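You operate a simulated robot arm through the tools that you are given. There is no shell and no other tool. Be economical: measure what you need, move in short steps, check, and stop when the job is done.

You run a simulated two-armed robot. Do the job below in one go: nothing can be reset, and whatever is moved stays where it is left.

## Task
Fetch the square marker and stand it on the top of the parts counter. Put the blue pack on the black tape roll. Take the orange lamp and leave it on the top of the dry box. Fetch the blue terminal cover and set it on the grey laptop adapter. Do these in any order. Set down upright: square marker, orange lamp.

The check looks at the end state, three seconds after you hand in, the way a careful person would. Anything else that was tipped, shoved, dropped, spilled or broken makes it a failure. A push-on lid holds only when it is set on centred and level and pressed home; a screw cap is set on level and turned clockwise until tight.

## Robot
Two 7-joint arms with fingered hands on one trunk, on a base that drives. Base frame: it is fixed to the floor where the robot stands at the start and does not move with it; the origin is under the middle of the robot, x ahead of it, y to its left, z up; the surface under the hand at the start is at about z = 800. Lengths are in mm, angles in degrees, forces in N, time in s.
The left shoulder is at the start at [192, 125, 1115], the right one opposite. With the tool pointing down near the work surface each hand reaches from about 100 to 960 mm from the robot's upright axis, wherever it stands, measured 20 degrees to its own side. Places, roughly: black tape roll (6x6x2 cm) [500, -200, 800]; blue terminal cover (4x3x3 cm) [1000, -600, 800]; grey laptop adapter [500, -750, 750]; orange lamp [500, 0, 750]; square marker [750, 0, 750]; top of the dry box [5000, 600, 1400]; top of the parts counter [-1000, 3500, 900]. Payload 3.7 kg a hand.
The TCP of each hand is the grasp point between the finger pads, 25 mm short of the fingertips. In the tool frame z runs along the fingers and y along their closing line. The gripper opens to 88 mm. The gripper's body begins 29 mm behind the TCP. The gripper is a hand of 5 fingers: y runs from the thumb to the fingers, the wrist lies at [-13, -97, -162] in the tool frame, and closing takes about 1.5 s.
Orientation is that of the tool frame in the base frame, as [roll, pitch, yaw] about the fixed x, y, z axes, in that order (R = Rz(yaw) Ry(pitch) Rx(roll)). With the fingers straight down and the wrist toward the robot, the tool's x, y and z point along [0, 1, 0], [1, 0, 0] and [0, 0, -1] of the base frame.

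## Interface
- The arms move only by the tool servo_tool. It takes "left_steps", "right_steps" or both (then of equal length, played together; a hand with none holds still); each is a list of rows, each a list of 6 numbers: the shift along the tool's x, y, z in mm, then the turn, a rotation vector about the tool's x, y, z in degrees. In form: [[tx, ty, tz, wx, wy, wz], ...]. A call has 1 to 12 rows; each row is the pose to reach, as a shift and turn from the pose commanded when the call began, along the tool's axes at that moment. "left_fingers" and "right_fingers" are, for a hand that has rows, the opening in per cent of the stroke, from 0 (shut) to 100 (fully open), set as the call begins (left out, the last holds). A row lasts 0.2 s, in which the tool goes at most 50 mm and 8.6 degrees; a call with a longer step from one row to the next is refused whole, and so is a gripper value outside its range. Where a pose cannot be reached the arm comes as near as it can. A force on the tool above 40 N (or 10 N above the force at the start of the call, whichever is more), or a blocked arm, ends the call early, and 0.2 s more pass. Each finger travels about 45 mm/s and halts on what it meets, pressing with about 26 N; the grip force reading is that of the motor and also rises with nothing between the fingers. The clock runs only during rows and for 0.2 s after the last one: add rows that repeat a pose to give the fingers time. The reply holds the time, the measured pose of the TCP, the force on the tool along the base axes, the opening and the grip force, in the units named above and with some noise, with the torque about the TCP (base axes, N m) and any sound that the robot's microphone picked up.
- Cameras (640 x 400 px; columns grow to the right, rows downward): "scene" is now at [307.4, -15, 1258.3]; the picture's right is [-0.18, -0.98, 0.00], its down [-0.49, 0.09, -0.87] and it looks along [0.85, -0.16, -0.49] (base axes); focal length 214 px, centre (320, 200). "left" rides on the left gripper at [-59, -79, -105] in its tool frame; the picture's right is [-0.73, -0.32, 0.61], its down [0.62, -0.68, 0.38] and it looks along [0.29, 0.66, 0.70] (tool axes); focal length 234 px, centre (320, 200). "right" rides on the right gripper at [59, -79, -105] in its tool frame; the picture's right is [-0.73, 0.32, -0.61], its down [-0.62, -0.68, 0.38] and it looks along [-0.29, 0.66, 0.70] (tool axes); focal length 234 px, centre (320, 200). There is no depth. A picture from a camera that has moved, and an enlarged one, comes with that camera's place and axes in the base frame and with its lens.
- snapshot(camera): a new picture of that camera. No time passes.
- lift_body(by): slides the trunk up (or, below 0, down) by that many mm; the arms and the scene camera ride with it, the base frame stays. It gives what a move gives, with no picture.
- base_move(legs): drives the robot by 1 to 6 legs, each [ahead, left, turn to the left] in mm, mm and degrees, along the robot's own axes; the way and the turn of a leg run together, so that a leg with both is an arc; at most 1500 mm and 180 degrees a leg. The arms and the cameras ride along, it lands a little off, and it stops where it bumps. It gives what a move gives.
- move_fingers(index, middle, ring, little, thumb_bend, thumb_turn, hand): sets how far each is bent, from 0 (flat) to 1 (curled in); at 0.3 the hand is open as for a grip, at 0.7 the pads meet at the TCP. One left out holds its place. A second passes; each finger stops where it meets its share of the squeeze, and holds until it gets a number again. A gripper value or a shape takes the hand back. It gives what a move gives, with no picture; readings hold the bend of each and the force on index, middle, ring, little, thumb and palm. thumb_turn goes from beside the hand (0) to across from the fingers (1), as for a grip.
- preshape(shape, hand): the hand has 5 fingers and takes this shape, open, in about a second: jaw (thumb against the fingers, like two jaws); tri (thumb and two fingers); tip (a fingertip pinch); poke (one finger out to press); point (the index stretched); flat (the hand flat); cup (the hand cupped); fist (a fist). The gripper value then closes the fingers along that shape, each until it touches; the sizes above hold for jaw. It gives what a move gives, with no picture.
- pan_tilt(pan, tilt): turns the head with the scene camera to pan (to the left, within 80 degrees either way) and tilt (down, from -29 to 69), counted from straight ahead of the robot. It gives what a move gives.
- close_up(camera, box): a new picture of the part [left, top, right, bottom] of that camera's present view, enlarged. No time passes.
- close_job(): hands the job in; it is judged then, once.

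Go step by step. Nothing tells you exact positions but the pictures and the camera data: compare them with the known pose of the tool, close in by small moves and look again before you grip or let go. The budget is 165 turns and 138 pictures, counting those below and the enlarged ones. Unless the task says otherwise, let go and move clear before handing in.

The tools are called after ">>>" by a JSON object that holds its "method" and its "body". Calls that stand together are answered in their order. servo_tool: Moves the arms, as the interface text tells. Its arguments: {"type":"object","properties":{"left_steps":{"type":"array","items":{"type":"array","items":{"type":"number"}}},"left_fingers":{"type":"number"},"right_steps":{"type":"array","items":{"type":"array","items":{"type":"number"}}},"right_fingers":{"type":"number"}},"required":[]} The other tools are called the same way: lift_body (by) slides the trunk up or down; preshape (shape, hand) gives the hand a shape; move_fingers (index, middle, ring, little, thumb_bend, thumb_turn, hand) moves the fingers one by one; base_move (legs) drives the base; pan_tilt (pan, tilt) turns the head that bears the scene camera; snapshot (camera) takes a picture; close_up (camera, box) takes an enlarged picture of a part of a camera's view; close_job () hands the job in.

At the start:

```text
clock: 0.0
left_ee_pos: [470.9, 94.8, 1114.6]
left_tool_rot: [-179.2, -0.4, 90.2]
left_force: [-0.1, -0.2, 0.1]
left_torque: [-0.01, 0.01, 0.01]
left_finger_gap: 87.7
left_finger_force: 0.1
left_shape: jaw
left_bend: [0.3, 0.3, 0.3, 0.3, 0.3, 0.98]
left_finger forces: [0.0, 0.0, 0.0, 0.1, 0.0, 0.1]
right_ee_pos: [450.6, -348.6, 1062.2]
right_tool_rot: [-179.9, -0.1, 90.1]
right_force: [0.0, 0.0, 0.2]
right_torque: [-0.01, -0.01, 0.01]
right_finger_gap: 87.7
right_finger_force: 0.0
right_shape: jaw
right_bend: [0.3, 0.3, 0.3, 0.3, 0.3, 0.98]
right_finger forces: [0.0, 0.0, 0.0, 0.0, 0.0, 0.0]
trunk travel left (down, up): [-139.0, 276.0]
robot x, y, heading: [1.0, 2.7, -0.2]
head pan, tilt: [-17.1, 61.3]
```

scene: 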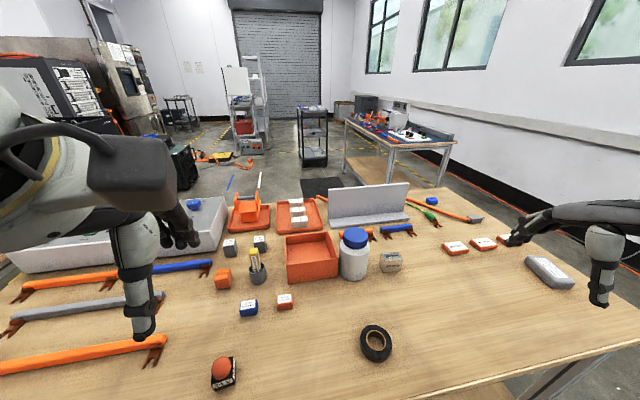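
right: 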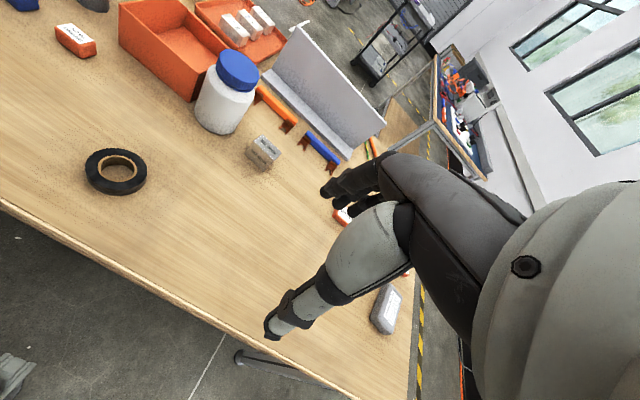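
left: 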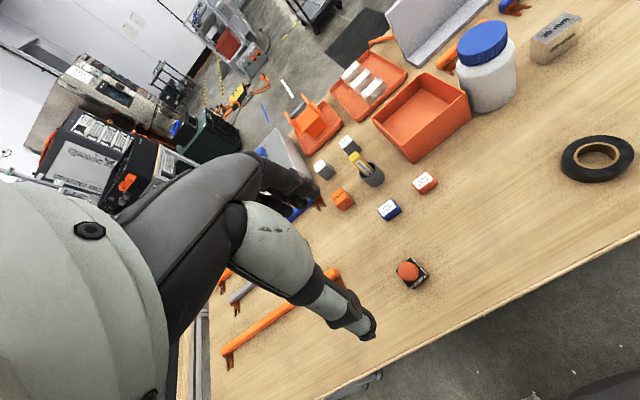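

I see the workbench with many small items; I'll enlarge parts of the scene to identify the lamp, marker, blue pack, cover and adapter.

>>> {"method": "close_up", "body": {"camera": "scene", "box": [180, 180, 340, 280]}}

>>> {"method": "close_up", "body": {"camera": "scene", "box": [180, 280, 400, 400]}}

>>> {"method": "close_up", "body": {"camera": "scene", "box": [380, 170, 620, 320]}}

>>> {"method": "close_up", "body": {"camera": "scene", "box": [80, 50, 340, 200]}}

```text
4.00 times, centred on (260, 230) of scene
camera zoom: at [307.4, -15.0, 1258.3], right [-0.18, -0.98, 0.0], down [-0.49, 0.09, -0.87], along [0.85, -0.16, -0.49], focal length 858 px, centre (560, 80)
```

zoom: 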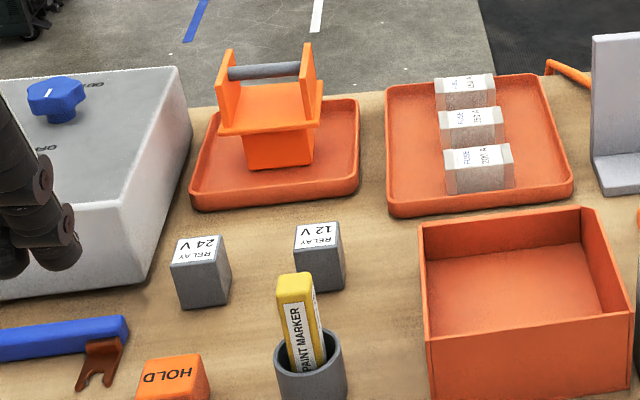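

```text
2.91 times, centred on (290, 340) of scene
camera zoom: at [307.4, -15.0, 1258.3], right [-0.18, -0.98, 0.0], down [-0.49, 0.09, -0.87], along [0.85, -0.16, -0.49], focal length 624 px, centre (407, -207)
```

zoom: 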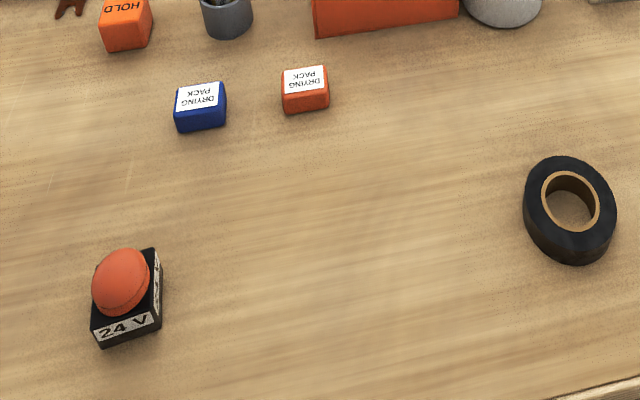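

```text
2.67 times, centred on (500, 245) of scene
camera zoom: at [307.4, -15.0, 1258.3], right [-0.18, -0.98, 0.0], down [-0.49, 0.09, -0.87], along [0.85, -0.16, -0.49], focal length 572 px, centre (-160, 80)
```

zoom: 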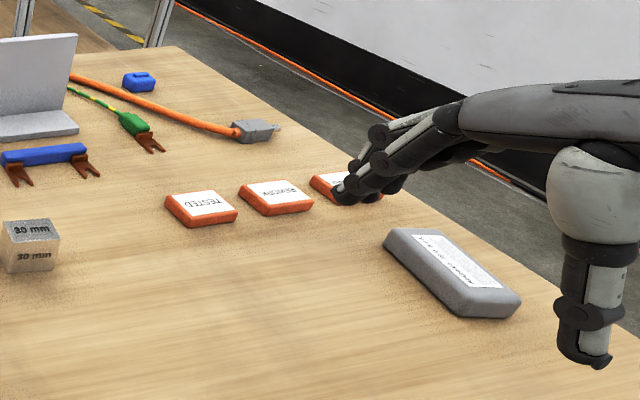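

```text
2.46 times, centred on (210, 125) of scene
camera zoom: at [307.4, -15.0, 1258.3], right [-0.18, -0.98, 0.0], down [-0.49, 0.09, -0.87], along [0.85, -0.16, -0.49], focal length 528 px, centre (591, 385)
```

zoom: 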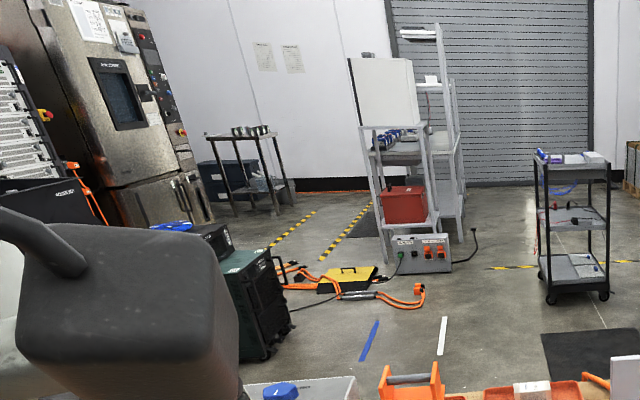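

The blue pack is near (629, 87), the tape roll near (511, -163), the lamp near (515, 114), the marker in its cup near (721, 75), the cover near (992, -616) and the adapter near (586, -672); the table is at z≈800. I start with the left hand above the blue pack.

>>> {"method": "servo_tool", "body": {"left_steps": [[-1, 26, 31, 0, 0, 0], [-3, 52, 62, 0, 0, 0], [-4, 78, 93, 0, 0, 0], [-6, 105, 124, 0, 0, 0], [-7, 132, 155, 0, 0, 0], [-8, 158, 184, 0, 0, 0], [-8, 158, 184, 0, 0, 0]]}}

>>> {"method": "snapshot", "body": {"camera": "left"}}

>>> {"method": "snapshot", "body": {"camera": "scene"}}

```text
clock: 1.6
left_ee_pos: [626.0, 85.5, 929.7]
left_tool_rot: [-179.4, -0.4, 90.2]
left_force: [-0.6, -0.1, -0.3]
left_torque: [0.0, 0.02, 0.03]
left_finger_gap: 87.8
left_finger_force: 0.1
left_shape: jaw
left_bend: [0.3, 0.3, 0.3, 0.3, 0.3, 0.98]
left_finger forces: [0.0, 0.0, 0.1, 0.0, 0.1, 0.0]
right_ee_pos: [449.4, -348.7, 1062.4]
right_tool_rot: [-179.9, -0.1, 90.0]
right_force: [-0.4, 0.4, -0.5]
right_torque: [-0.03, -0.01, 0.02]
right_finger_gap: 87.5
right_finger_force: 0.0
right_shape: jaw
right_bend: [0.3, 0.3, 0.3, 0.3, 0.3, 0.98]
right_finger forces: [0.1, 0.0, 0.1, 0.1, 0.1, 0.0]
trunk travel left (down, up): [-139.0, 276.0]
robot x, y, heading: [1.3, 1.1, 0.1]
head pan, tilt: [-17.1, 61.3]
```

```text
130 pictures are left
camera left: at [549.5, 25.5, 1035.0], right [-0.33, -0.72, -0.61], down [-0.69, 0.62, -0.37], along [0.65, 0.3, -0.7], focal length 234 px, centre (320, 200)
```

left: 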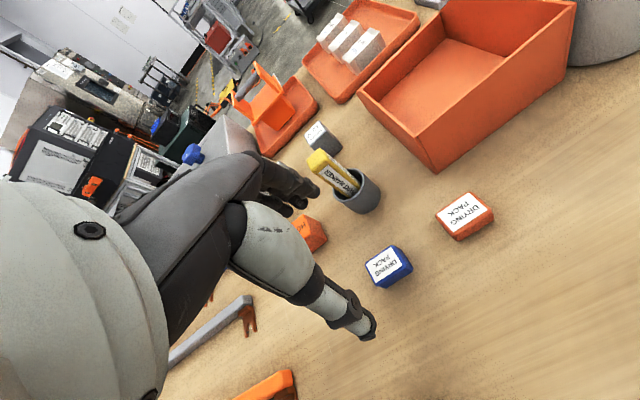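

```text
129 pictures are left
camera scene: at [291.8, -17.4, 1227.8], right [-0.25, -0.97, 0.0], down [-0.75, 0.19, -0.64], along [0.62, -0.16, -0.77], focal length 214 px, centre (320, 200)
```

scene: 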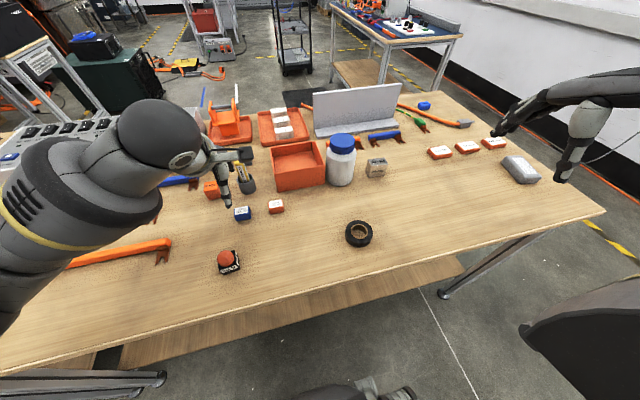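

The hand is above the blue pack; I zoom to see its orientation.

>>> {"method": "close_up", "body": {"camera": "left", "box": [300, 140, 500, 300]}}

>>> {"method": "close_up", "body": {"camera": "scene", "box": [180, 140, 400, 280]}}

```text
2.50 times, centred on (400, 220) of left
camera zoom: at [549.5, 25.5, 1035.0], right [-0.33, -0.72, -0.61], down [-0.69, 0.62, -0.37], along [0.65, 0.3, -0.7], focal length 585 px, centre (120, 150)
```

zoom: 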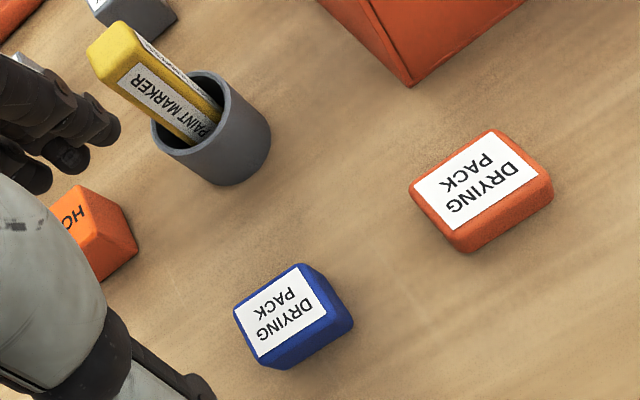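

```text
2.86 times, centred on (290, 210) of scene
camera zoom: at [291.8, -17.4, 1227.8], right [-0.25, -0.97, 0.0], down [-0.75, 0.19, -0.64], along [0.62, -0.16, -0.77], focal length 613 px, centre (406, 171)
```

zoom: 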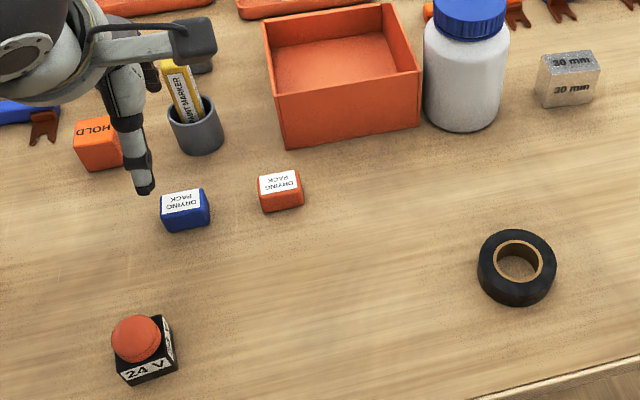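

The pack is axis-aligned, about 28 × 36 mm, centred at (629, 85). I partly close the fingers so as not to touch the cup, descend, and check before gripping.

>>> {"method": "servo_tool", "body": {"left_steps": [[0, 0, 0, 0, 0, 0], [0, 1, 15, 0, 0, 0], [0, 2, 35, 0, 0, 0], [0, 2, 55, 0, 0, 0], [0, 2, 70, 0, 0, 0]], "left_fingers": 65}}

>>> {"method": "snapshot", "body": {"camera": "left"}}

>>> {"method": "close_up", "body": {"camera": "scene", "box": [180, 140, 300, 240]}}

```text
clock: 2.8
left_ee_pos: [630.1, 89.0, 858.7]
left_tool_rot: [-179.2, -0.4, 90.1]
left_force: [0.3, -0.1, 0.1]
left_torque: [-0.02, 0.02, -0.04]
left_finger_gap: 57.9
left_finger_force: 0.0
left_shape: jaw
left_bend: [0.28, 0.39, 0.35, 0.36, 0.61, 1.0]
left_finger forces: [0.0, 0.1, 0.0, 0.1, 0.1, 0.1]
right_ee_pos: [450.0, -349.6, 1061.8]
right_tool_rot: [-179.9, 0.0, 89.9]
right_force: [-0.4, 0.4, 0.5]
right_torque: [0.01, 0.01, 0.03]
right_finger_gap: 87.6
right_finger_force: 0.0
right_shape: jaw
right_bend: [0.3, 0.3, 0.3, 0.3, 0.3, 0.98]
right_finger forces: [0.0, 0.1, 0.0, 0.1, 0.0, 0.0]
trunk travel left (down, up): [-139.0, 276.0]
robot x, y, heading: [-0.9, 0.3, 0.1]
head pan, tilt: [-17.1, 61.3]
```

```text
126 pictures are left
camera left: at [551.5, 30.0, 964.4], right [-0.33, -0.72, -0.61], down [-0.69, 0.62, -0.37], along [0.65, 0.3, -0.7], focal length 234 px, centre (320, 200)
```

left: 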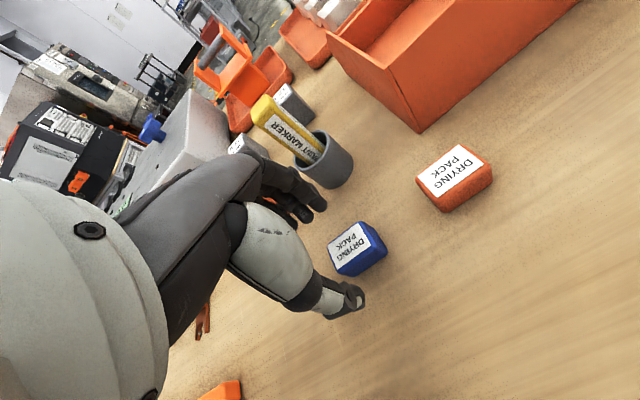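

```text
4.00 times, centred on (240, 190) of scene
camera zoom: at [292.4, -17.3, 1227.3], right [-0.25, -0.97, 0.0], down [-0.75, 0.19, -0.63], along [0.61, -0.16, -0.77], focal length 858 px, centre (640, 240)
```

zoom: 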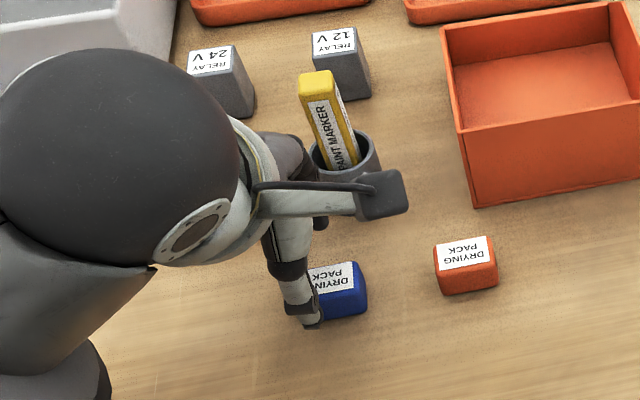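

The fingers appear about 8 mm too far left of the pack; I shift right, descend and grip.

>>> {"method": "servo_tool", "body": {"left_steps": [[-9, 0, 0, 0, 0, 0], [-9, 0, 15, 0, 0, 0], [-9, 0, 30, 0, 0, 0], [-9, 0, 30, 0, 0, 0]]}}

>>> {"method": "snapshot", "body": {"camera": "left"}}

```text
clock: 3.8
left_ee_pos: [628.1, 79.1, 828.2]
left_tool_rot: [-179.3, -0.3, 90.1]
left_force: [0.8, -0.2, 0.7]
left_torque: [-0.01, 0.0, 0.0]
left_finger_gap: 57.5
left_finger_force: 0.1
left_shape: jaw
left_bend: [0.28, 0.39, 0.35, 0.36, 0.61, 1.0]
left_finger forces: [0.0, 0.1, 0.1, 0.0, 0.0, 0.1]
right_ee_pos: [449.4, -349.9, 1061.5]
right_tool_rot: [-179.8, -0.1, 90.1]
right_force: [-0.2, -0.9, -0.1]
right_torque: [0.0, 0.0, 0.01]
right_finger_gap: 87.7
right_finger_force: 0.1
right_shape: jaw
right_bend: [0.3, 0.3, 0.3, 0.3, 0.3, 0.98]
right_finger forces: [0.0, 0.1, 0.0, 0.1, 0.0, 0.0]
trunk travel left (down, up): [-139.0, 276.0]
robot x, y, heading: [3.2, -0.2, -0.1]
head pan, tilt: [-17.1, 61.3]
```

```text
124 pictures are left
camera left: at [551.2, 20.4, 934.2], right [-0.33, -0.72, -0.61], down [-0.69, 0.62, -0.37], along [0.65, 0.3, -0.7], focal length 234 px, centre (320, 200)
```

left: 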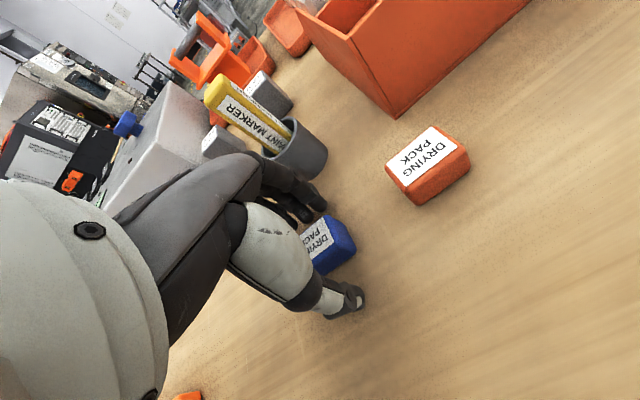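

The pack is now between thumb and fingers; I close and lift slightly.

>>> {"method": "servo_tool", "body": {"left_steps": [[0, 0, 0, 0, 0, 0], [0, 0, 0, 0, 0, 0], [0, 0, 0, 0, 0, 0], [0, 0, 0, 0, 0, 0], [0, 0, 0, 0, 0, 0], [0, 0, 0, 0, 0, 0], [0, 0, 0, 0, 0, 0], [0, 0, -10, 0, 0, 0], [0, -5, -40, 0, 0, 0], [0, -15, -75, 0, 0, 0]], "left_fingers": 0}}

>>> {"method": "snapshot", "body": {"camera": "left"}}

>>> {"method": "snapshot", "body": {"camera": "scene"}}

```text
clock: 6.0
left_ee_pos: [613.3, 79.0, 902.2]
left_tool_rot: [-179.3, -0.4, 90.1]
left_force: [0.0, 0.2, 0.0]
left_torque: [0.0, 0.01, 0.02]
left_finger_gap: 20.5
left_finger_force: 26.0
left_shape: jaw
left_bend: [0.73, 0.58, 0.58, 0.63, 0.75, 1.0]
left_finger forces: [14.2, 6.4, 2.7, 0.0, 23.5, 0.0]
right_ee_pos: [448.6, -349.8, 1062.9]
right_tool_rot: [-179.9, -0.1, 90.1]
right_force: [-0.1, 0.0, 0.1]
right_torque: [0.0, 0.02, -0.02]
right_finger_gap: 87.5
right_finger_force: 0.1
right_shape: jaw
right_bend: [0.3, 0.3, 0.3, 0.3, 0.3, 0.98]
right_finger forces: [0.1, 0.1, 0.0, 0.0, 0.0, 0.0]
trunk travel left (down, up): [-139.0, 276.0]
robot x, y, heading: [3.4, 1.8, -0.2]
head pan, tilt: [-17.1, 61.3]
```

```text
123 pictures are left
camera left: at [536.3, 20.5, 1008.7], right [-0.33, -0.72, -0.61], down [-0.69, 0.62, -0.37], along [0.65, 0.3, -0.7], focal length 234 px, centre (320, 200)
```

left: 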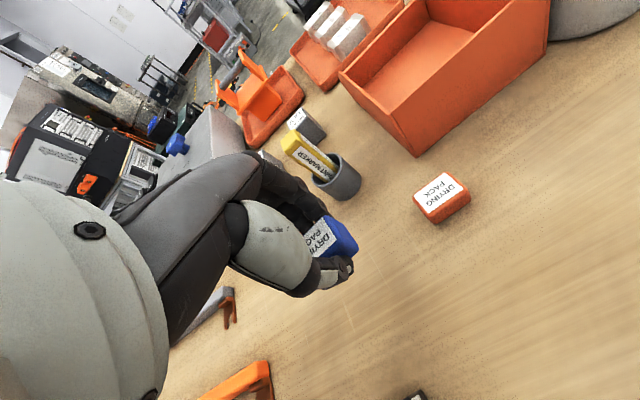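

```text
122 pictures are left
camera scene: at [291.9, -16.9, 1227.1], right [-0.24, -0.97, 0.0], down [-0.75, 0.19, -0.63], along [0.61, -0.15, -0.78], focal length 214 px, centre (320, 200)
```

scene: 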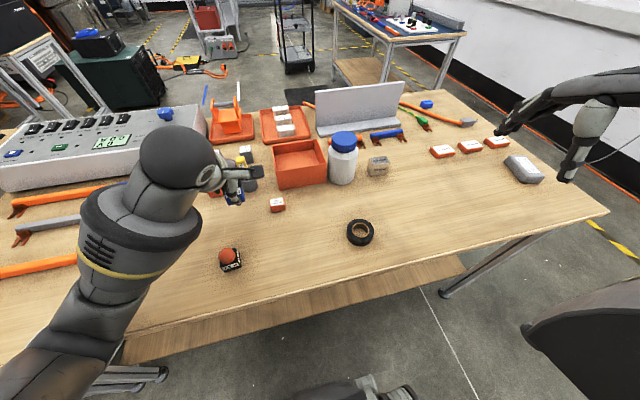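

The pack is gripped. I carry it over to above the tape roll.

>>> {"method": "servo_tool", "body": {"left_steps": [[-34, -15, -2, 0, 0, 0], [-68, -30, -4, 0, 0, 0], [-102, -45, -6, 0, 0, 0], [-136, -60, -8, 0, 0, 0], [-170, -75, -10, 0, 0, 0], [-205, -90, -10, 0, 0, 0], [-240, -105, -10, 0, 0, 0], [-240, -105, -10, 0, 0, 0]]}}

>>> {"method": "snapshot", "body": {"camera": "left"}}

>>> {"method": "snapshot", "body": {"camera": "right"}}

>>> {"method": "close_up", "body": {"camera": "scene", "box": [270, 160, 450, 280]}}

```text
clock: 7.8
left_ee_pos: [510.1, -162.9, 911.5]
left_tool_rot: [-179.3, -0.3, 90.3]
left_force: [0.6, 0.6, 0.3]
left_torque: [-0.02, -0.01, -0.01]
left_finger_gap: 20.6
left_finger_force: 26.2
left_shape: jaw
left_bend: [0.73, 0.58, 0.58, 0.63, 0.75, 1.0]
left_finger forces: [14.3, 6.5, 2.8, 0.0, 23.6, 0.0]
right_ee_pos: [449.8, -349.8, 1061.7]
right_tool_rot: [-179.8, -0.1, 90.1]
right_force: [-0.9, -0.2, 1.0]
right_torque: [-0.03, 0.0, 0.03]
right_finger_gap: 87.5
right_finger_force: 0.0
right_shape: jaw
right_bend: [0.3, 0.3, 0.3, 0.3, 0.3, 0.98]
right_finger forces: [0.0, 0.0, 0.1, 0.1, 0.1, 0.0]
trunk travel left (down, up): [-139.0, 276.0]
robot x, y, heading: [0.2, 0.0, -0.0]
head pan, tilt: [-17.1, 61.3]
```

```text
121 pictures are left
camera left: at [432.4, -221.8, 1016.4], right [-0.33, -0.72, -0.61], down [-0.69, 0.62, -0.37], along [0.65, 0.3, -0.7], focal length 234 px, centre (320, 200)
```

left: 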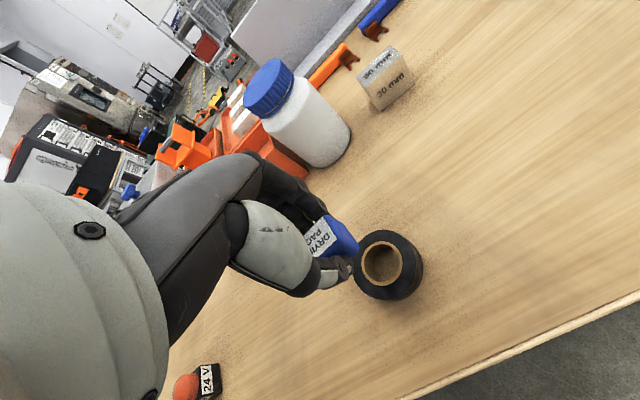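

```text
120 pictures are left
camera right: at [370.9, -290.7, 1167.2], right [0.33, -0.73, 0.61], down [-0.68, -0.62, -0.38], along [0.66, -0.29, -0.7], focal length 234 px, centre (320, 200)
```

right: 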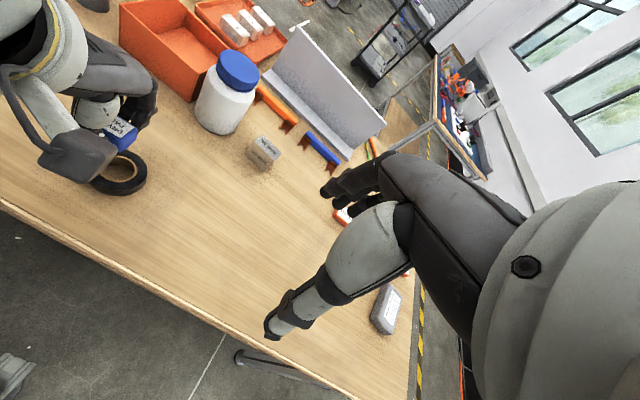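

```text
3.33 times, centred on (360, 220) of scene
camera zoom: at [292.3, -16.0, 1226.7], right [-0.24, -0.97, 0.0], down [-0.76, 0.18, -0.63], along [0.61, -0.15, -0.78], focal length 715 px, centre (187, 133)
```

zoom: 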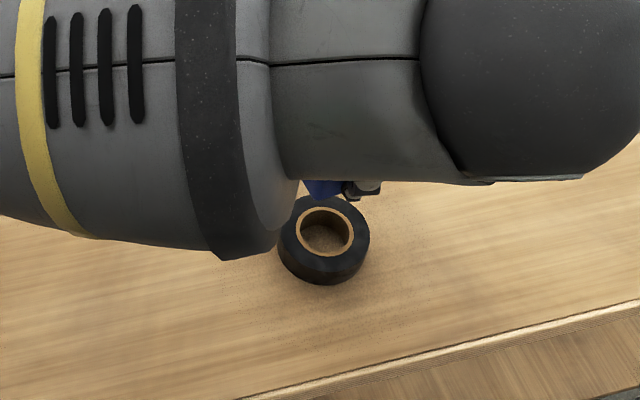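

Roll centre is about (507, -164). I zoom on the pack to see how it sits in the fingers.

>>> {"method": "close_up", "body": {"camera": "left", "box": [280, 190, 440, 310]}}

>>> {"method": "close_up", "body": {"camera": "right", "box": [50, 80, 210, 200]}}

```text
3.33 times, centred on (360, 250) of left
camera zoom: at [432.4, -221.8, 1016.4], right [-0.33, -0.72, -0.61], down [-0.69, 0.62, -0.37], along [0.65, 0.3, -0.7], focal length 781 px, centre (187, 33)
```

zoom: 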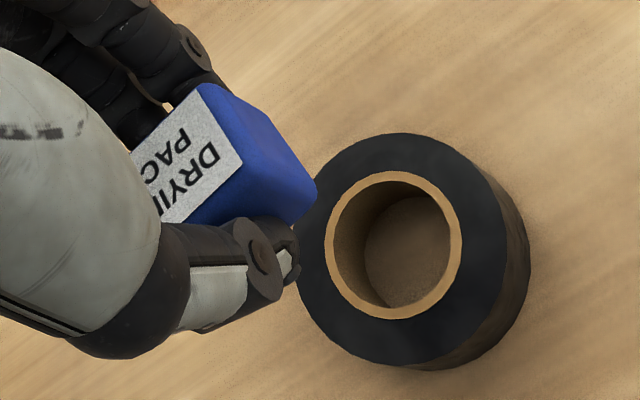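

```text
3.33 times, centred on (130, 140) of right
camera zoom: at [370.9, -290.7, 1167.2], right [0.33, -0.73, 0.61], down [-0.68, -0.62, -0.38], along [0.66, -0.29, -0.7], focal length 781 px, centre (953, 400)
```

zoom: 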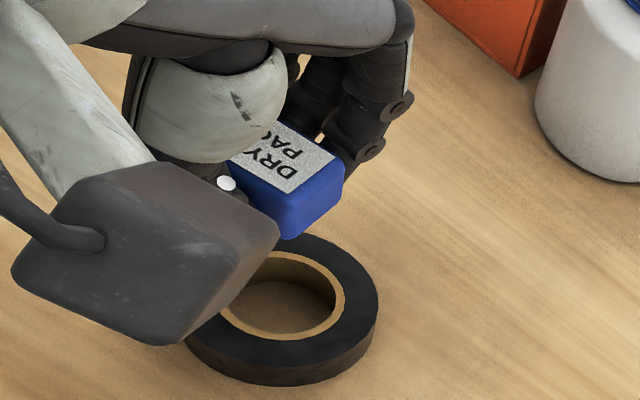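

The pack sits level, about 4 mm left of the TCP. I shift by that and lower to just touch the roll.

>>> {"method": "servo_tool", "body": {"left_steps": [[-4, -2, 10, 0, 0, 0], [-4, -2, 25, 0, 0, 0], [-4, -2, 40, 0, 0, 0], [-4, -2, 50, 0, 0, 0], [-4, -2, 57, 0, 0, 0], [-4, -2, 60, 0, 0, 0], [-4, -2, 62, 0, 0, 0], [-4, -2, 62, 0, 0, 0]]}}

>>> {"method": "close_up", "body": {"camera": "left", "box": [260, 180, 420, 300]}}

>>> {"method": "close_up", "body": {"camera": "right", "box": [50, 100, 210, 220]}}

```text
clock: 9.6
left_ee_pos: [507.5, -164.6, 852.0]
left_tool_rot: [-179.3, -0.4, 90.1]
left_force: [-0.9, -0.2, 0.0]
left_torque: [-0.01, 0.0, 0.01]
left_finger_gap: 20.6
left_finger_force: 26.0
left_shape: jaw
left_bend: [0.73, 0.58, 0.58, 0.63, 0.75, 1.0]
left_finger forces: [14.5, 6.3, 2.8, 0.0, 23.4, 0.0]
right_ee_pos: [450.1, -348.7, 1061.9]
right_tool_rot: [-180.0, -0.1, 90.2]
right_force: [-0.1, 0.4, 0.3]
right_torque: [0.0, -0.03, 0.0]
right_finger_gap: 87.4
right_finger_force: 0.1
right_shape: jaw
right_bend: [0.3, 0.3, 0.3, 0.3, 0.3, 0.98]
right_finger forces: [0.1, 0.1, 0.1, 0.0, 0.0, 0.1]
trunk travel left (down, up): [-139.0, 276.0]
robot x, y, heading: [3.9, 0.5, -0.1]
head pan, tilt: [-17.1, 61.3]
```

```text
3.33 times, centred on (340, 240) of left
camera zoom: at [429.7, -223.4, 957.3], right [-0.33, -0.72, -0.61], down [-0.69, 0.62, -0.37], along [0.65, 0.3, -0.7], focal length 781 px, centre (253, 67)
```

zoom: 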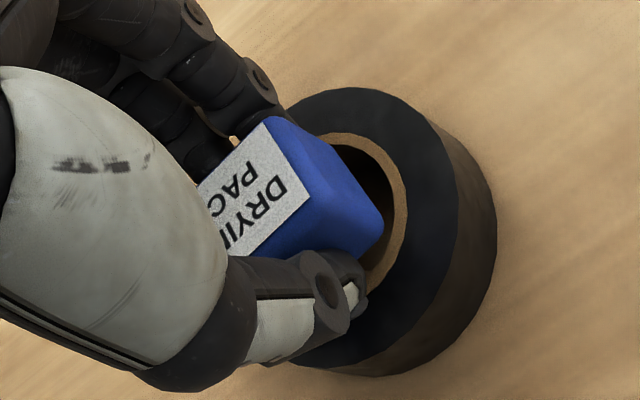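

```text
3.33 times, centred on (130, 160) of right
camera zoom: at [370.7, -291.1, 1167.3], right [0.33, -0.73, 0.61], down [-0.68, -0.62, -0.38], along [0.66, -0.29, -0.7], focal length 781 px, centre (953, 333)
```

zoom: 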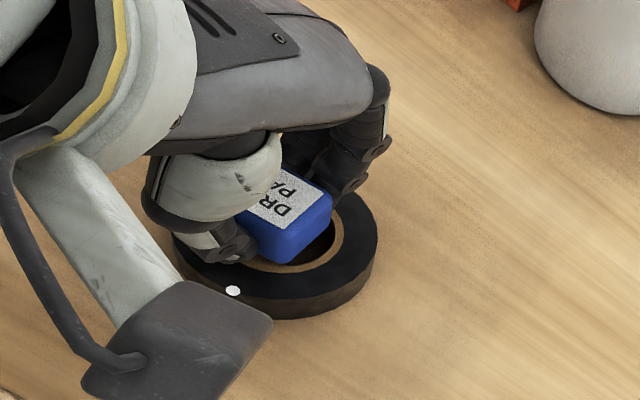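

The pack is centred over the roll and just above it. I lower the last 3 mm, open, and retreat up.

>>> {"method": "servo_tool", "body": {"left_steps": [[-2, 0, 2, 0, 0, 0], [-2, 0, 4, 0, 0, 0], [-2, 0, 4, 0, 0, 0]]}}

>>> {"method": "servo_tool", "body": {"left_steps": [[0, 0, 0, 0, 0, 0], [0, 0, 0, 0, 0, 0], [0, 0, 0, 0, 0, 0], [0, 0, 0, 0, 0, 0], [0, 0, 0, 0, 0, 0], [0, 0, -10, 0, 0, 0], [0, 0, -40, 0, 0, 0], [0, 0, -80, 0, 0, 0], [0, 0, -120, 0, 0, 0]], "left_fingers": 65}}

>>> {"method": "snapshot", "body": {"camera": "left"}}

>>> {"method": "close_up", "body": {"camera": "right", "box": [50, 100, 210, 220]}}

```text
clock: 10.4
left_ee_pos: [507.2, -166.5, 847.0]
left_tool_rot: [-179.3, -0.3, 90.1]
left_force: [0.1, 0.7, 0.3]
left_torque: [0.01, 0.02, 0.01]
left_finger_gap: 20.6
left_finger_force: 25.9
left_shape: jaw
left_bend: [0.73, 0.58, 0.58, 0.63, 0.75, 1.0]
left_finger forces: [14.6, 6.4, 2.8, 0.0, 23.6, 0.1]
right_ee_pos: [449.2, -349.4, 1062.4]
right_tool_rot: [-179.9, -0.2, 90.1]
right_force: [-0.5, -0.4, -0.3]
right_torque: [0.0, -0.01, 0.01]
right_finger_gap: 87.6
right_finger_force: 0.1
right_shape: jaw
right_bend: [0.3, 0.3, 0.3, 0.3, 0.3, 0.98]
right_finger forces: [0.1, 0.0, 0.0, 0.1, 0.0, 0.0]
trunk travel left (down, up): [-139.0, 276.0]
robot x, y, heading: [-0.3, 1.6, 0.0]
head pan, tilt: [-17.1, 61.3]
```

```text
clock: 12.4
left_ee_pos: [504.4, -169.5, 967.2]
left_tool_rot: [-179.3, -0.3, 90.0]
left_force: [-1.1, -0.1, -0.5]
left_torque: [0.04, 0.01, 0.01]
left_finger_gap: 57.0
left_finger_force: 0.1
left_shape: jaw
left_bend: [0.28, 0.39, 0.35, 0.36, 0.62, 1.0]
left_finger forces: [0.0, 0.0, 0.0, 0.0, 0.0, 0.0]
right_ee_pos: [448.8, -349.1, 1061.7]
right_tool_rot: [-180.0, 0.0, 90.0]
right_force: [-0.1, 0.3, 0.1]
right_torque: [0.01, 0.02, 0.0]
right_finger_gap: 87.7
right_finger_force: 0.2
right_shape: jaw
right_bend: [0.3, 0.3, 0.3, 0.3, 0.3, 0.98]
right_finger forces: [0.0, 0.0, 0.1, 0.1, 0.0, 0.0]
trunk travel left (down, up): [-139.0, 276.0]
robot x, y, heading: [1.3, -1.0, 0.4]
head pan, tilt: [-17.1, 61.3]
```

```text
114 pictures are left
camera left: at [427.7, -228.1, 1073.0], right [-0.33, -0.72, -0.61], down [-0.69, 0.62, -0.37], along [0.65, 0.3, -0.7], focal length 234 px, centre (320, 200)
```

left: 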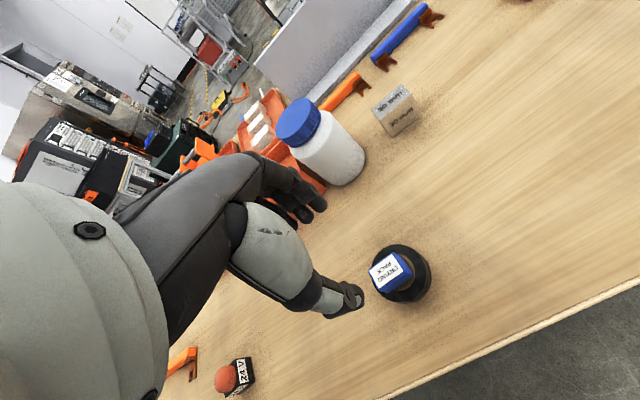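

```text
3.33 times, centred on (130, 160) of right
camera zoom: at [370.0, -291.1, 1167.7], right [0.32, -0.73, 0.61], down [-0.68, -0.62, -0.38], along [0.66, -0.29, -0.7], focal length 781 px, centre (953, 333)
```

zoom: 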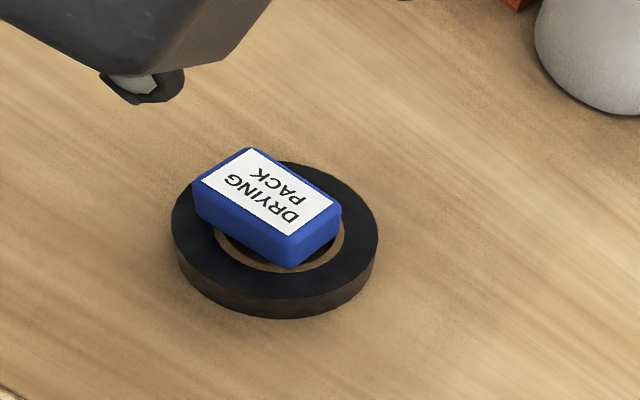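

The pack rests on the roll. Now I raise the left hand and drive right and a bit ahead to bring the cover and adapter within the right hand's reach.

>>> {"method": "servo_tool", "body": {"left_steps": [[20, -10, -45, 0, 0, 0], [50, -20, -80, 0, 0, 0], [90, -30, -110, 0, 0, 0], [130, -40, -130, 0, 0, 0]]}}

>>> {"method": "base_move", "body": {"legs": [[0, -450, 0], [90, 0, 0]]}}

>>> {"method": "snapshot", "body": {"camera": "scene"}}

>>> {"method": "snapshot", "body": {"camera": "right"}}

```text
refused: row 1 steps farther than a row can; nothing moved
```

```text
clock: 17.6
left_ee_pos: [592.2, -634.1, 966.3]
left_tool_rot: [-179.3, -0.3, 89.5]
left_force: [0.1, -0.3, -0.1]
left_torque: [0.02, -0.01, -0.03]
left_finger_gap: 57.1
left_finger_force: 0.0
left_shape: jaw
left_bend: [0.28, 0.39, 0.35, 0.36, 0.62, 1.0]
left_finger forces: [0.0, 0.0, 0.0, 0.0, 0.1, 0.1]
right_ee_pos: [535.3, -814.5, 1061.8]
right_tool_rot: [-179.9, -0.1, 89.5]
right_force: [-0.2, 0.2, -0.9]
right_torque: [0.01, -0.02, 0.0]
right_finger_gap: 87.6
right_finger_force: 0.0
right_shape: jaw
right_bend: [0.3, 0.3, 0.3, 0.3, 0.3, 0.98]
right_finger forces: [0.1, 0.0, 0.0, 0.0, 0.0, 0.1]
trunk travel left (down, up): [-139.0, 276.0]
robot x, y, heading: [85.8, -460.0, -0.5]
head pan, tilt: [-17.1, 61.3]
```

```text
112 pictures are left
camera scene: at [379.3, -477.5, 1225.6], right [-0.23, -0.97, 0.0], down [-0.77, 0.18, -0.62], along [0.6, -0.14, -0.79], focal length 214 px, centre (320, 200)
```

scene: 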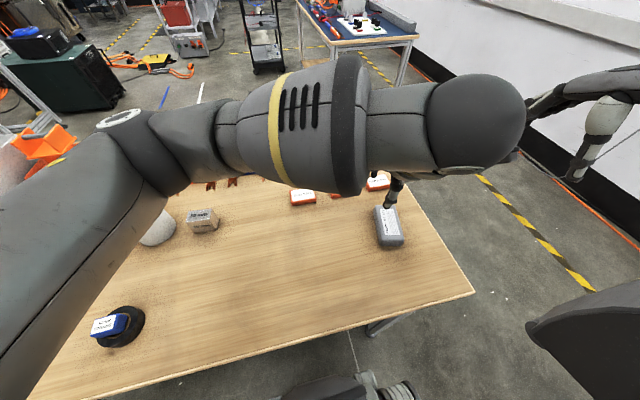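

```text
111 pictures are left
camera right: at [455.6, -754.5, 1167.2], right [0.32, -0.73, 0.61], down [-0.69, -0.62, -0.38], along [0.65, -0.29, -0.7], focal length 234 px, centre (320, 200)
```

right: 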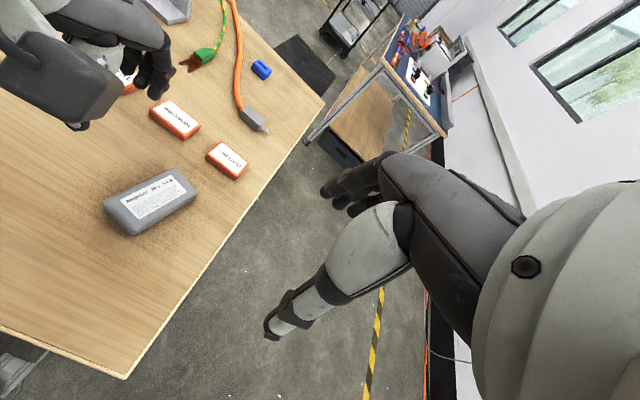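

The left arm obstructs the view, but nothing was disturbed. I draw the left hand back and up while extending the right hand toward the cover near (978, -622).

>>> {"method": "servo_tool", "body": {"left_steps": [[25, -15, -25, 0, 0, 0], [50, -30, -50, 0, 0, 0], [80, -45, -75, 0, 0, 0], [110, -60, -100, 0, 0, 0], [140, -75, -120, 0, 0, 0], [170, -90, -130, 0, 0, 0], [170, -90, -130, 0, 0, 0], [170, -90, -130, 0, 0, 0], [170, -90, -130, 0, 0, 0], [170, -90, -130, 0, 0, 0], [170, -90, -130, 0, 0, 0], [170, -90, -130, 0, 0, 0]], "right_steps": [[0, 0, 0, 0, 0, 0], [19, 38, 0, 0, 0, 0], [38, 76, 0, 0, 0, 0], [57, 114, 5, 0, 0, 0], [76, 152, 10, 0, 0, 0], [95, 190, 15, 0, 0, 0], [114, 228, 20, 0, 0, 0], [133, 266, 30, 0, 0, 0], [152, 304, 40, 0, 0, 0], [170, 342, 50, 0, 0, 0], [185, 382, 60, 0, 0, 0], [195, 420, 70, 0, 0, 0]]}}

>>> {"method": "snapshot", "body": {"camera": "right"}}

>>> {"method": "snapshot", "body": {"camera": "scene"}}

```text
clock: 20.2
left_ee_pos: [520.1, -470.9, 1111.9]
left_tool_rot: [-177.6, 1.7, 93.7]
left_force: [-0.6, 0.4, -0.4]
left_torque: [0.02, -0.02, 0.01]
left_finger_gap: 57.1
left_finger_force: 0.1
left_shape: jaw
left_bend: [0.28, 0.39, 0.35, 0.36, 0.62, 1.0]
left_finger forces: [0.0, 0.0, 0.0, 0.1, 0.0, 0.1]
right_ee_pos: [914.8, -629.6, 1002.4]
right_tool_rot: [179.8, 0.0, 89.3]
right_force: [-0.5, 0.4, 0.9]
right_torque: [-0.02, -0.02, -0.01]
right_finger_gap: 87.6
right_finger_force: 0.0
right_shape: jaw
right_bend: [0.3, 0.3, 0.3, 0.3, 0.3, 0.98]
right_finger forces: [0.1, 0.1, 0.0, 0.0, 0.0, 0.0]
right hand out of reach, approached as far as the arm can: row 12
trunk travel left (down, up): [-139.0, 276.0]
robot x, y, heading: [82.8, -457.5, -0.8]
head pan, tilt: [-17.1, 61.3]
```

```text
110 pictures are left
camera right: at [836.3, -568.7, 1107.7], right [0.31, -0.73, 0.61], down [-0.69, -0.62, -0.38], along [0.65, -0.3, -0.69], focal length 234 px, centre (320, 200)
```

right: 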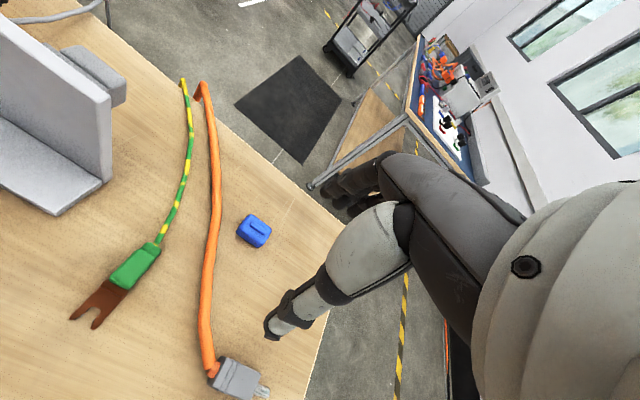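

```text
109 pictures are left
camera scene: at [372.6, -472.7, 1222.6], right [-0.18, -0.98, 0.0], down [-0.81, 0.15, -0.57], along [0.56, -0.1, -0.82], focal length 214 px, centre (320, 200)
```

scene: 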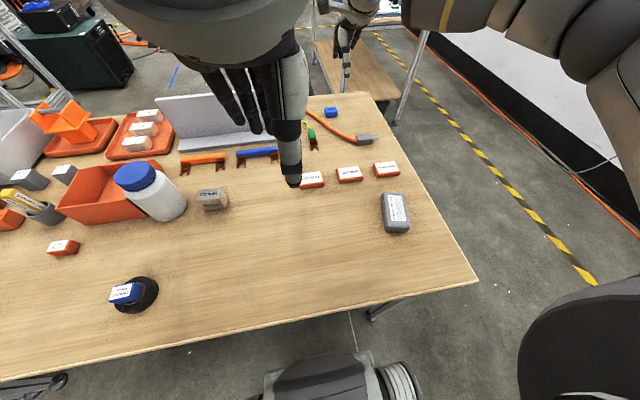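

The reach ends at x≈915, while the cover is near (986, -623). I drive 75 mm ahead; base front stays short of the table legs.

>>> {"method": "base_move", "body": {"legs": [[75, 0, 0.7]]}}

>>> {"method": "pan_tilt", "body": {"pan": -35, "tilt": 40}}

>>> {"method": "snapshot", "body": {"camera": "right"}}

>>> {"method": "snapshot", "body": {"camera": "scene"}}

```text
clock: 21.3
left_ee_pos: [596.9, -465.2, 1111.2]
left_tool_rot: [-177.5, 1.5, 94.4]
left_force: [0.3, -0.2, -0.4]
left_torque: [0.0, 0.01, -0.01]
left_finger_gap: 57.0
left_finger_force: 0.0
left_shape: jaw
left_bend: [0.28, 0.39, 0.35, 0.36, 0.62, 1.0]
left_finger forces: [0.1, 0.1, 0.0, 0.0, 0.0, 0.0]
right_ee_pos: [992.4, -616.4, 998.8]
right_tool_rot: [-179.9, -0.1, 90.2]
right_force: [-0.2, 0.2, 0.9]
right_torque: [0.01, -0.02, -0.05]
right_finger_gap: 87.8
right_finger_force: 0.1
right_shape: jaw
right_bend: [0.3, 0.3, 0.3, 0.3, 0.3, 0.98]
right_finger forces: [0.0, 0.0, 0.0, 0.0, 0.0, 0.0]
trunk travel left (down, up): [-139.0, 276.0]
robot x, y, heading: [160.3, -462.7, 0.2]
head pan, tilt: [-17.1, 61.3]
```

```text
clock: 22.1
left_ee_pos: [599.2, -467.1, 1113.3]
left_tool_rot: [-177.1, 2.0, 95.4]
left_force: [-0.4, -1.1, 0.2]
left_torque: [-0.01, -0.02, -0.04]
left_finger_gap: 56.8
left_finger_force: 0.0
left_shape: jaw
left_bend: [0.28, 0.39, 0.35, 0.36, 0.62, 1.0]
left_finger forces: [0.0, 0.1, 0.0, 0.0, 0.0, 0.0]
right_ee_pos: [992.0, -616.8, 1000.6]
right_tool_rot: [-179.9, -0.2, 90.2]
right_force: [-0.3, -0.2, 0.2]
right_torque: [0.02, 0.04, -0.01]
right_finger_gap: 87.8
right_finger_force: 0.0
right_shape: jaw
right_bend: [0.3, 0.3, 0.3, 0.3, 0.3, 0.98]
right_finger forces: [0.0, 0.0, 0.0, 0.0, 0.0, 0.1]
trunk travel left (down, up): [-139.0, 276.0]
robot x, y, heading: [160.0, -458.8, 0.3]
head pan, tilt: [-35.0, 40.0]
```

```text
108 pictures are left
camera right: at [913.3, -558.6, 1105.3], right [0.33, -0.73, 0.61], down [-0.68, -0.63, -0.38], along [0.66, -0.29, -0.7], focal length 234 px, centre (320, 200)
```

right: 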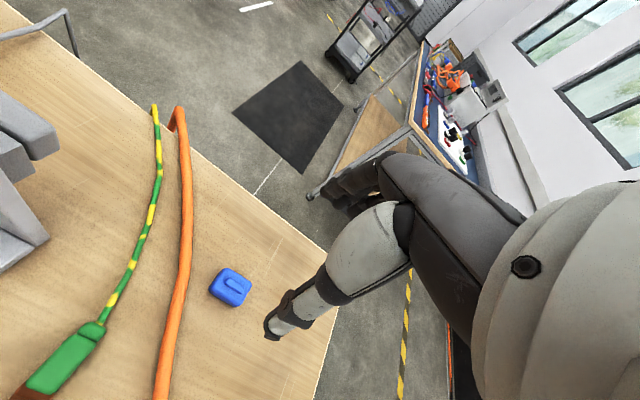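

```text
107 pictures are left
camera scene: at [451.7, -472.2, 1225.2], right [-0.2, -0.98, 0.0], down [-0.78, 0.16, -0.61], along [0.6, -0.12, -0.79], focal length 214 px, centre (320, 200)
```

scene: 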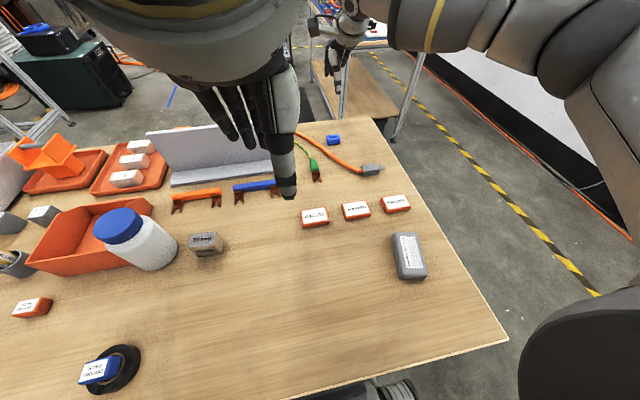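

>>> {"method": "close_up", "body": {"camera": "right", "box": [160, 230, 320, 350]}}

>>> {"method": "close_up", "body": {"camera": "scene", "box": [270, 110, 430, 230]}}

```text
3.33 times, centred on (240, 290) of right
camera zoom: at [913.3, -558.6, 1105.3], right [0.33, -0.73, 0.61], down [-0.68, -0.63, -0.38], along [0.66, -0.29, -0.7], focal length 781 px, centre (587, -100)
```

zoom: 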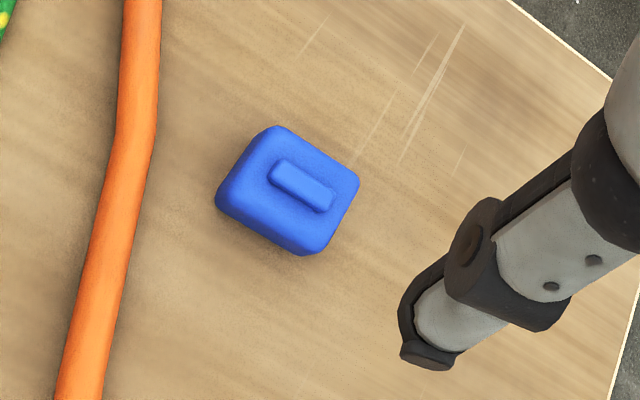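

```text
3.33 times, centred on (350, 170) of scene
camera zoom: at [451.7, -472.2, 1225.2], right [-0.2, -0.98, 0.0], down [-0.78, 0.16, -0.61], along [0.6, -0.12, -0.79], focal length 715 px, centre (220, 300)
```

zoom: 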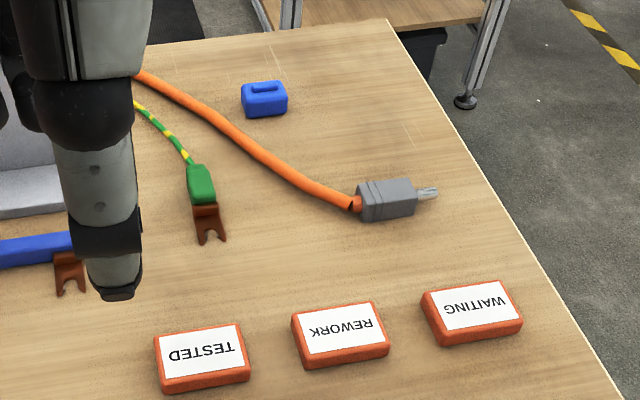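

The cover is axis-aligned, centred near (990, -624). I narrow the opening and descend partway to check.

>>> {"method": "servo_tool", "body": {"right_steps": [[-2, -1, 30, 0, 0, 0], [-4, -2, 60, 0, 0, 0], [-4, -2, 90, 0, 0, 0], [-4, -2, 115, 0, 0, 0], [-4, -2, 130, 0, 0, 0], [-4, -2, 140, 0, 0, 0], [-4, -2, 140, 0, 0, 0]], "right_fingers": 68}}

>>> {"method": "snapshot", "body": {"camera": "right"}}

```text
clock: 23.7
left_ee_pos: [600.4, -467.4, 1113.5]
left_tool_rot: [-177.1, 2.0, 95.7]
left_force: [-0.4, -0.1, -0.6]
left_torque: [0.0, 0.0, -0.01]
left_finger_gap: 57.2
left_finger_force: 0.0
left_shape: jaw
left_bend: [0.28, 0.39, 0.35, 0.36, 0.62, 1.0]
left_finger forces: [0.0, 0.1, 0.0, 0.0, 0.0, 0.0]
right_ee_pos: [989.2, -620.6, 860.6]
right_tool_rot: [-179.9, -0.2, 90.3]
right_force: [0.7, -0.2, 0.1]
right_torque: [0.0, -0.01, 0.0]
right_finger_gap: 60.0
right_finger_force: 0.0
right_shape: jaw
right_bend: [0.28, 0.38, 0.34, 0.35, 0.59, 0.99]
right_finger forces: [0.0, 0.1, 0.0, 0.0, 0.0, 0.0]
trunk travel left (down, up): [-139.0, 276.0]
robot x, y, heading: [156.1, -459.7, 0.3]
head pan, tilt: [-35.0, 40.0]
```

```text
104 pictures are left
camera right: at [909.7, -563.4, 966.2], right [0.33, -0.73, 0.61], down [-0.68, -0.63, -0.38], along [0.66, -0.29, -0.7], focal length 234 px, centre (320, 200)
```

right: 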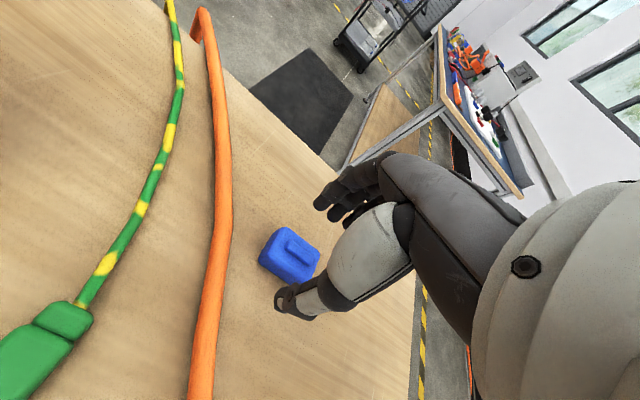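

>>> {"method": "servo_tool", "body": {"right_steps": [[5, -3, 0, 0, 0, 0], [5, -3, 15, 0, 0, 0], [5, -3, 31, 0, 0, 0], [5, -3, 31, 0, 0, 0]]}}

>>> {"method": "snapshot", "body": {"camera": "right"}}

```text
clock: 24.7
left_ee_pos: [601.1, -468.0, 1114.4]
left_tool_rot: [-176.9, 2.0, 95.8]
left_force: [0.4, 0.4, 0.0]
left_torque: [-0.01, 0.0, -0.01]
left_finger_gap: 56.8
left_finger_force: 0.1
left_shape: jaw
left_bend: [0.28, 0.39, 0.35, 0.36, 0.62, 1.0]
left_finger forces: [0.0, 0.0, 0.1, 0.0, 0.0, 0.0]
right_ee_pos: [978.8, -620.3, 831.3]
right_tool_rot: [-179.9, -0.1, 90.2]
right_force: [-0.5, -0.6, -0.8]
right_torque: [0.0, 0.02, 0.0]
right_finger_gap: 60.3
right_finger_force: 0.0
right_shape: jaw
right_bend: [0.28, 0.38, 0.34, 0.35, 0.59, 0.99]
right_finger forces: [0.0, 0.0, 0.0, 0.0, 0.0, 0.0]
right hand out of reach, approached as far as the arm can: row 1, 2, 3, 4
trunk travel left (down, up): [-139.0, 276.0]
robot x, y, heading: [157.8, -454.2, 0.1]
head pan, tilt: [-35.0, 40.0]
```

```text
103 pictures are left
camera right: at [899.7, -562.3, 936.7], right [0.33, -0.73, 0.61], down [-0.68, -0.63, -0.38], along [0.66, -0.29, -0.7], focal length 234 px, centre (320, 200)
```

right: 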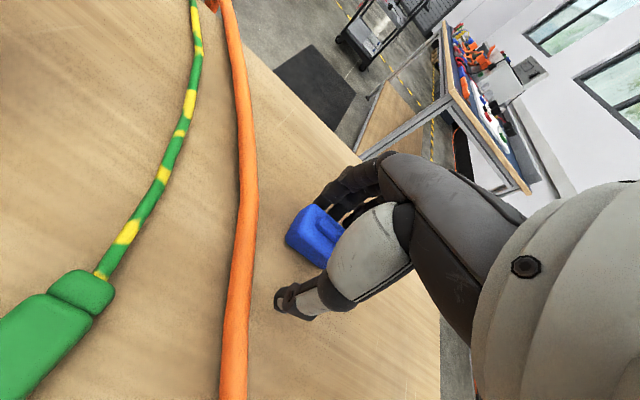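

The arm is at its limit about 8 mm short, but the cover lies between the fingers, so I close and lift.

>>> {"method": "servo_tool", "body": {"right_steps": [[0, 0, 0, 0, 0, 0], [0, 0, 0, 0, 0, 0], [0, 0, 0, 0, 0, 0], [0, 0, 0, 0, 0, 0], [0, 0, 0, 0, 0, 0], [0, 0, 0, 0, 0, 0], [0, 0, 0, 0, 0, 0], [0, -5, -10, 0, 0, 0], [0, -20, -40, 0, 0, 0], [0, -40, -80, 0, 0, 0]], "right_fingers": 0}}

>>> {"method": "snapshot", "body": {"camera": "right"}}

```text
clock: 26.9
left_ee_pos: [614.9, -475.3, 1126.2]
left_tool_rot: [-174.9, 3.5, 99.8]
left_force: [-0.6, 0.3, 0.3]
left_torque: [0.0, 0.01, 0.02]
left_finger_gap: 56.8
left_finger_force: 0.0
left_shape: jaw
left_bend: [0.28, 0.39, 0.35, 0.36, 0.62, 1.0]
left_finger forces: [0.0, 0.0, 0.1, 0.0, 0.0, 0.0]
right_ee_pos: [937.8, -620.6, 910.4]
right_tool_rot: [-179.7, -0.2, 90.2]
right_force: [0.1, -0.3, -0.2]
right_torque: [0.03, -0.02, 0.02]
right_finger_gap: 24.4
right_finger_force: 26.1
right_shape: jaw
right_bend: [0.74, 0.56, 0.55, 0.6, 0.74, 1.0]
right_finger forces: [14.0, 6.5, 2.9, 0.0, 23.5, 0.0]
trunk travel left (down, up): [-139.0, 276.0]
robot x, y, heading: [159.6, -459.9, 0.3]
head pan, tilt: [-35.0, 40.0]
```

```text
102 pictures are left
camera right: at [859.0, -562.5, 1016.5], right [0.33, -0.73, 0.6], down [-0.68, -0.63, -0.38], along [0.65, -0.29, -0.7], focal length 234 px, centre (320, 200)
```

right: 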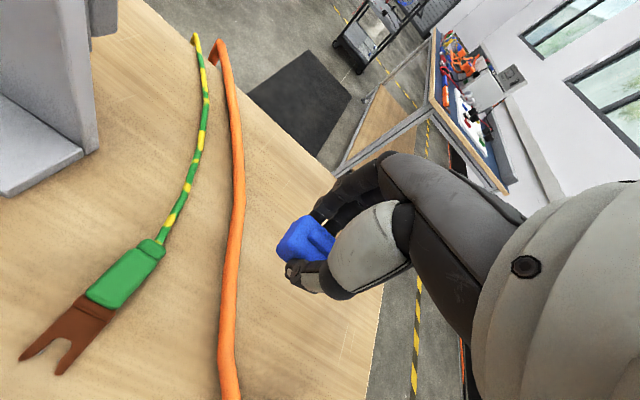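

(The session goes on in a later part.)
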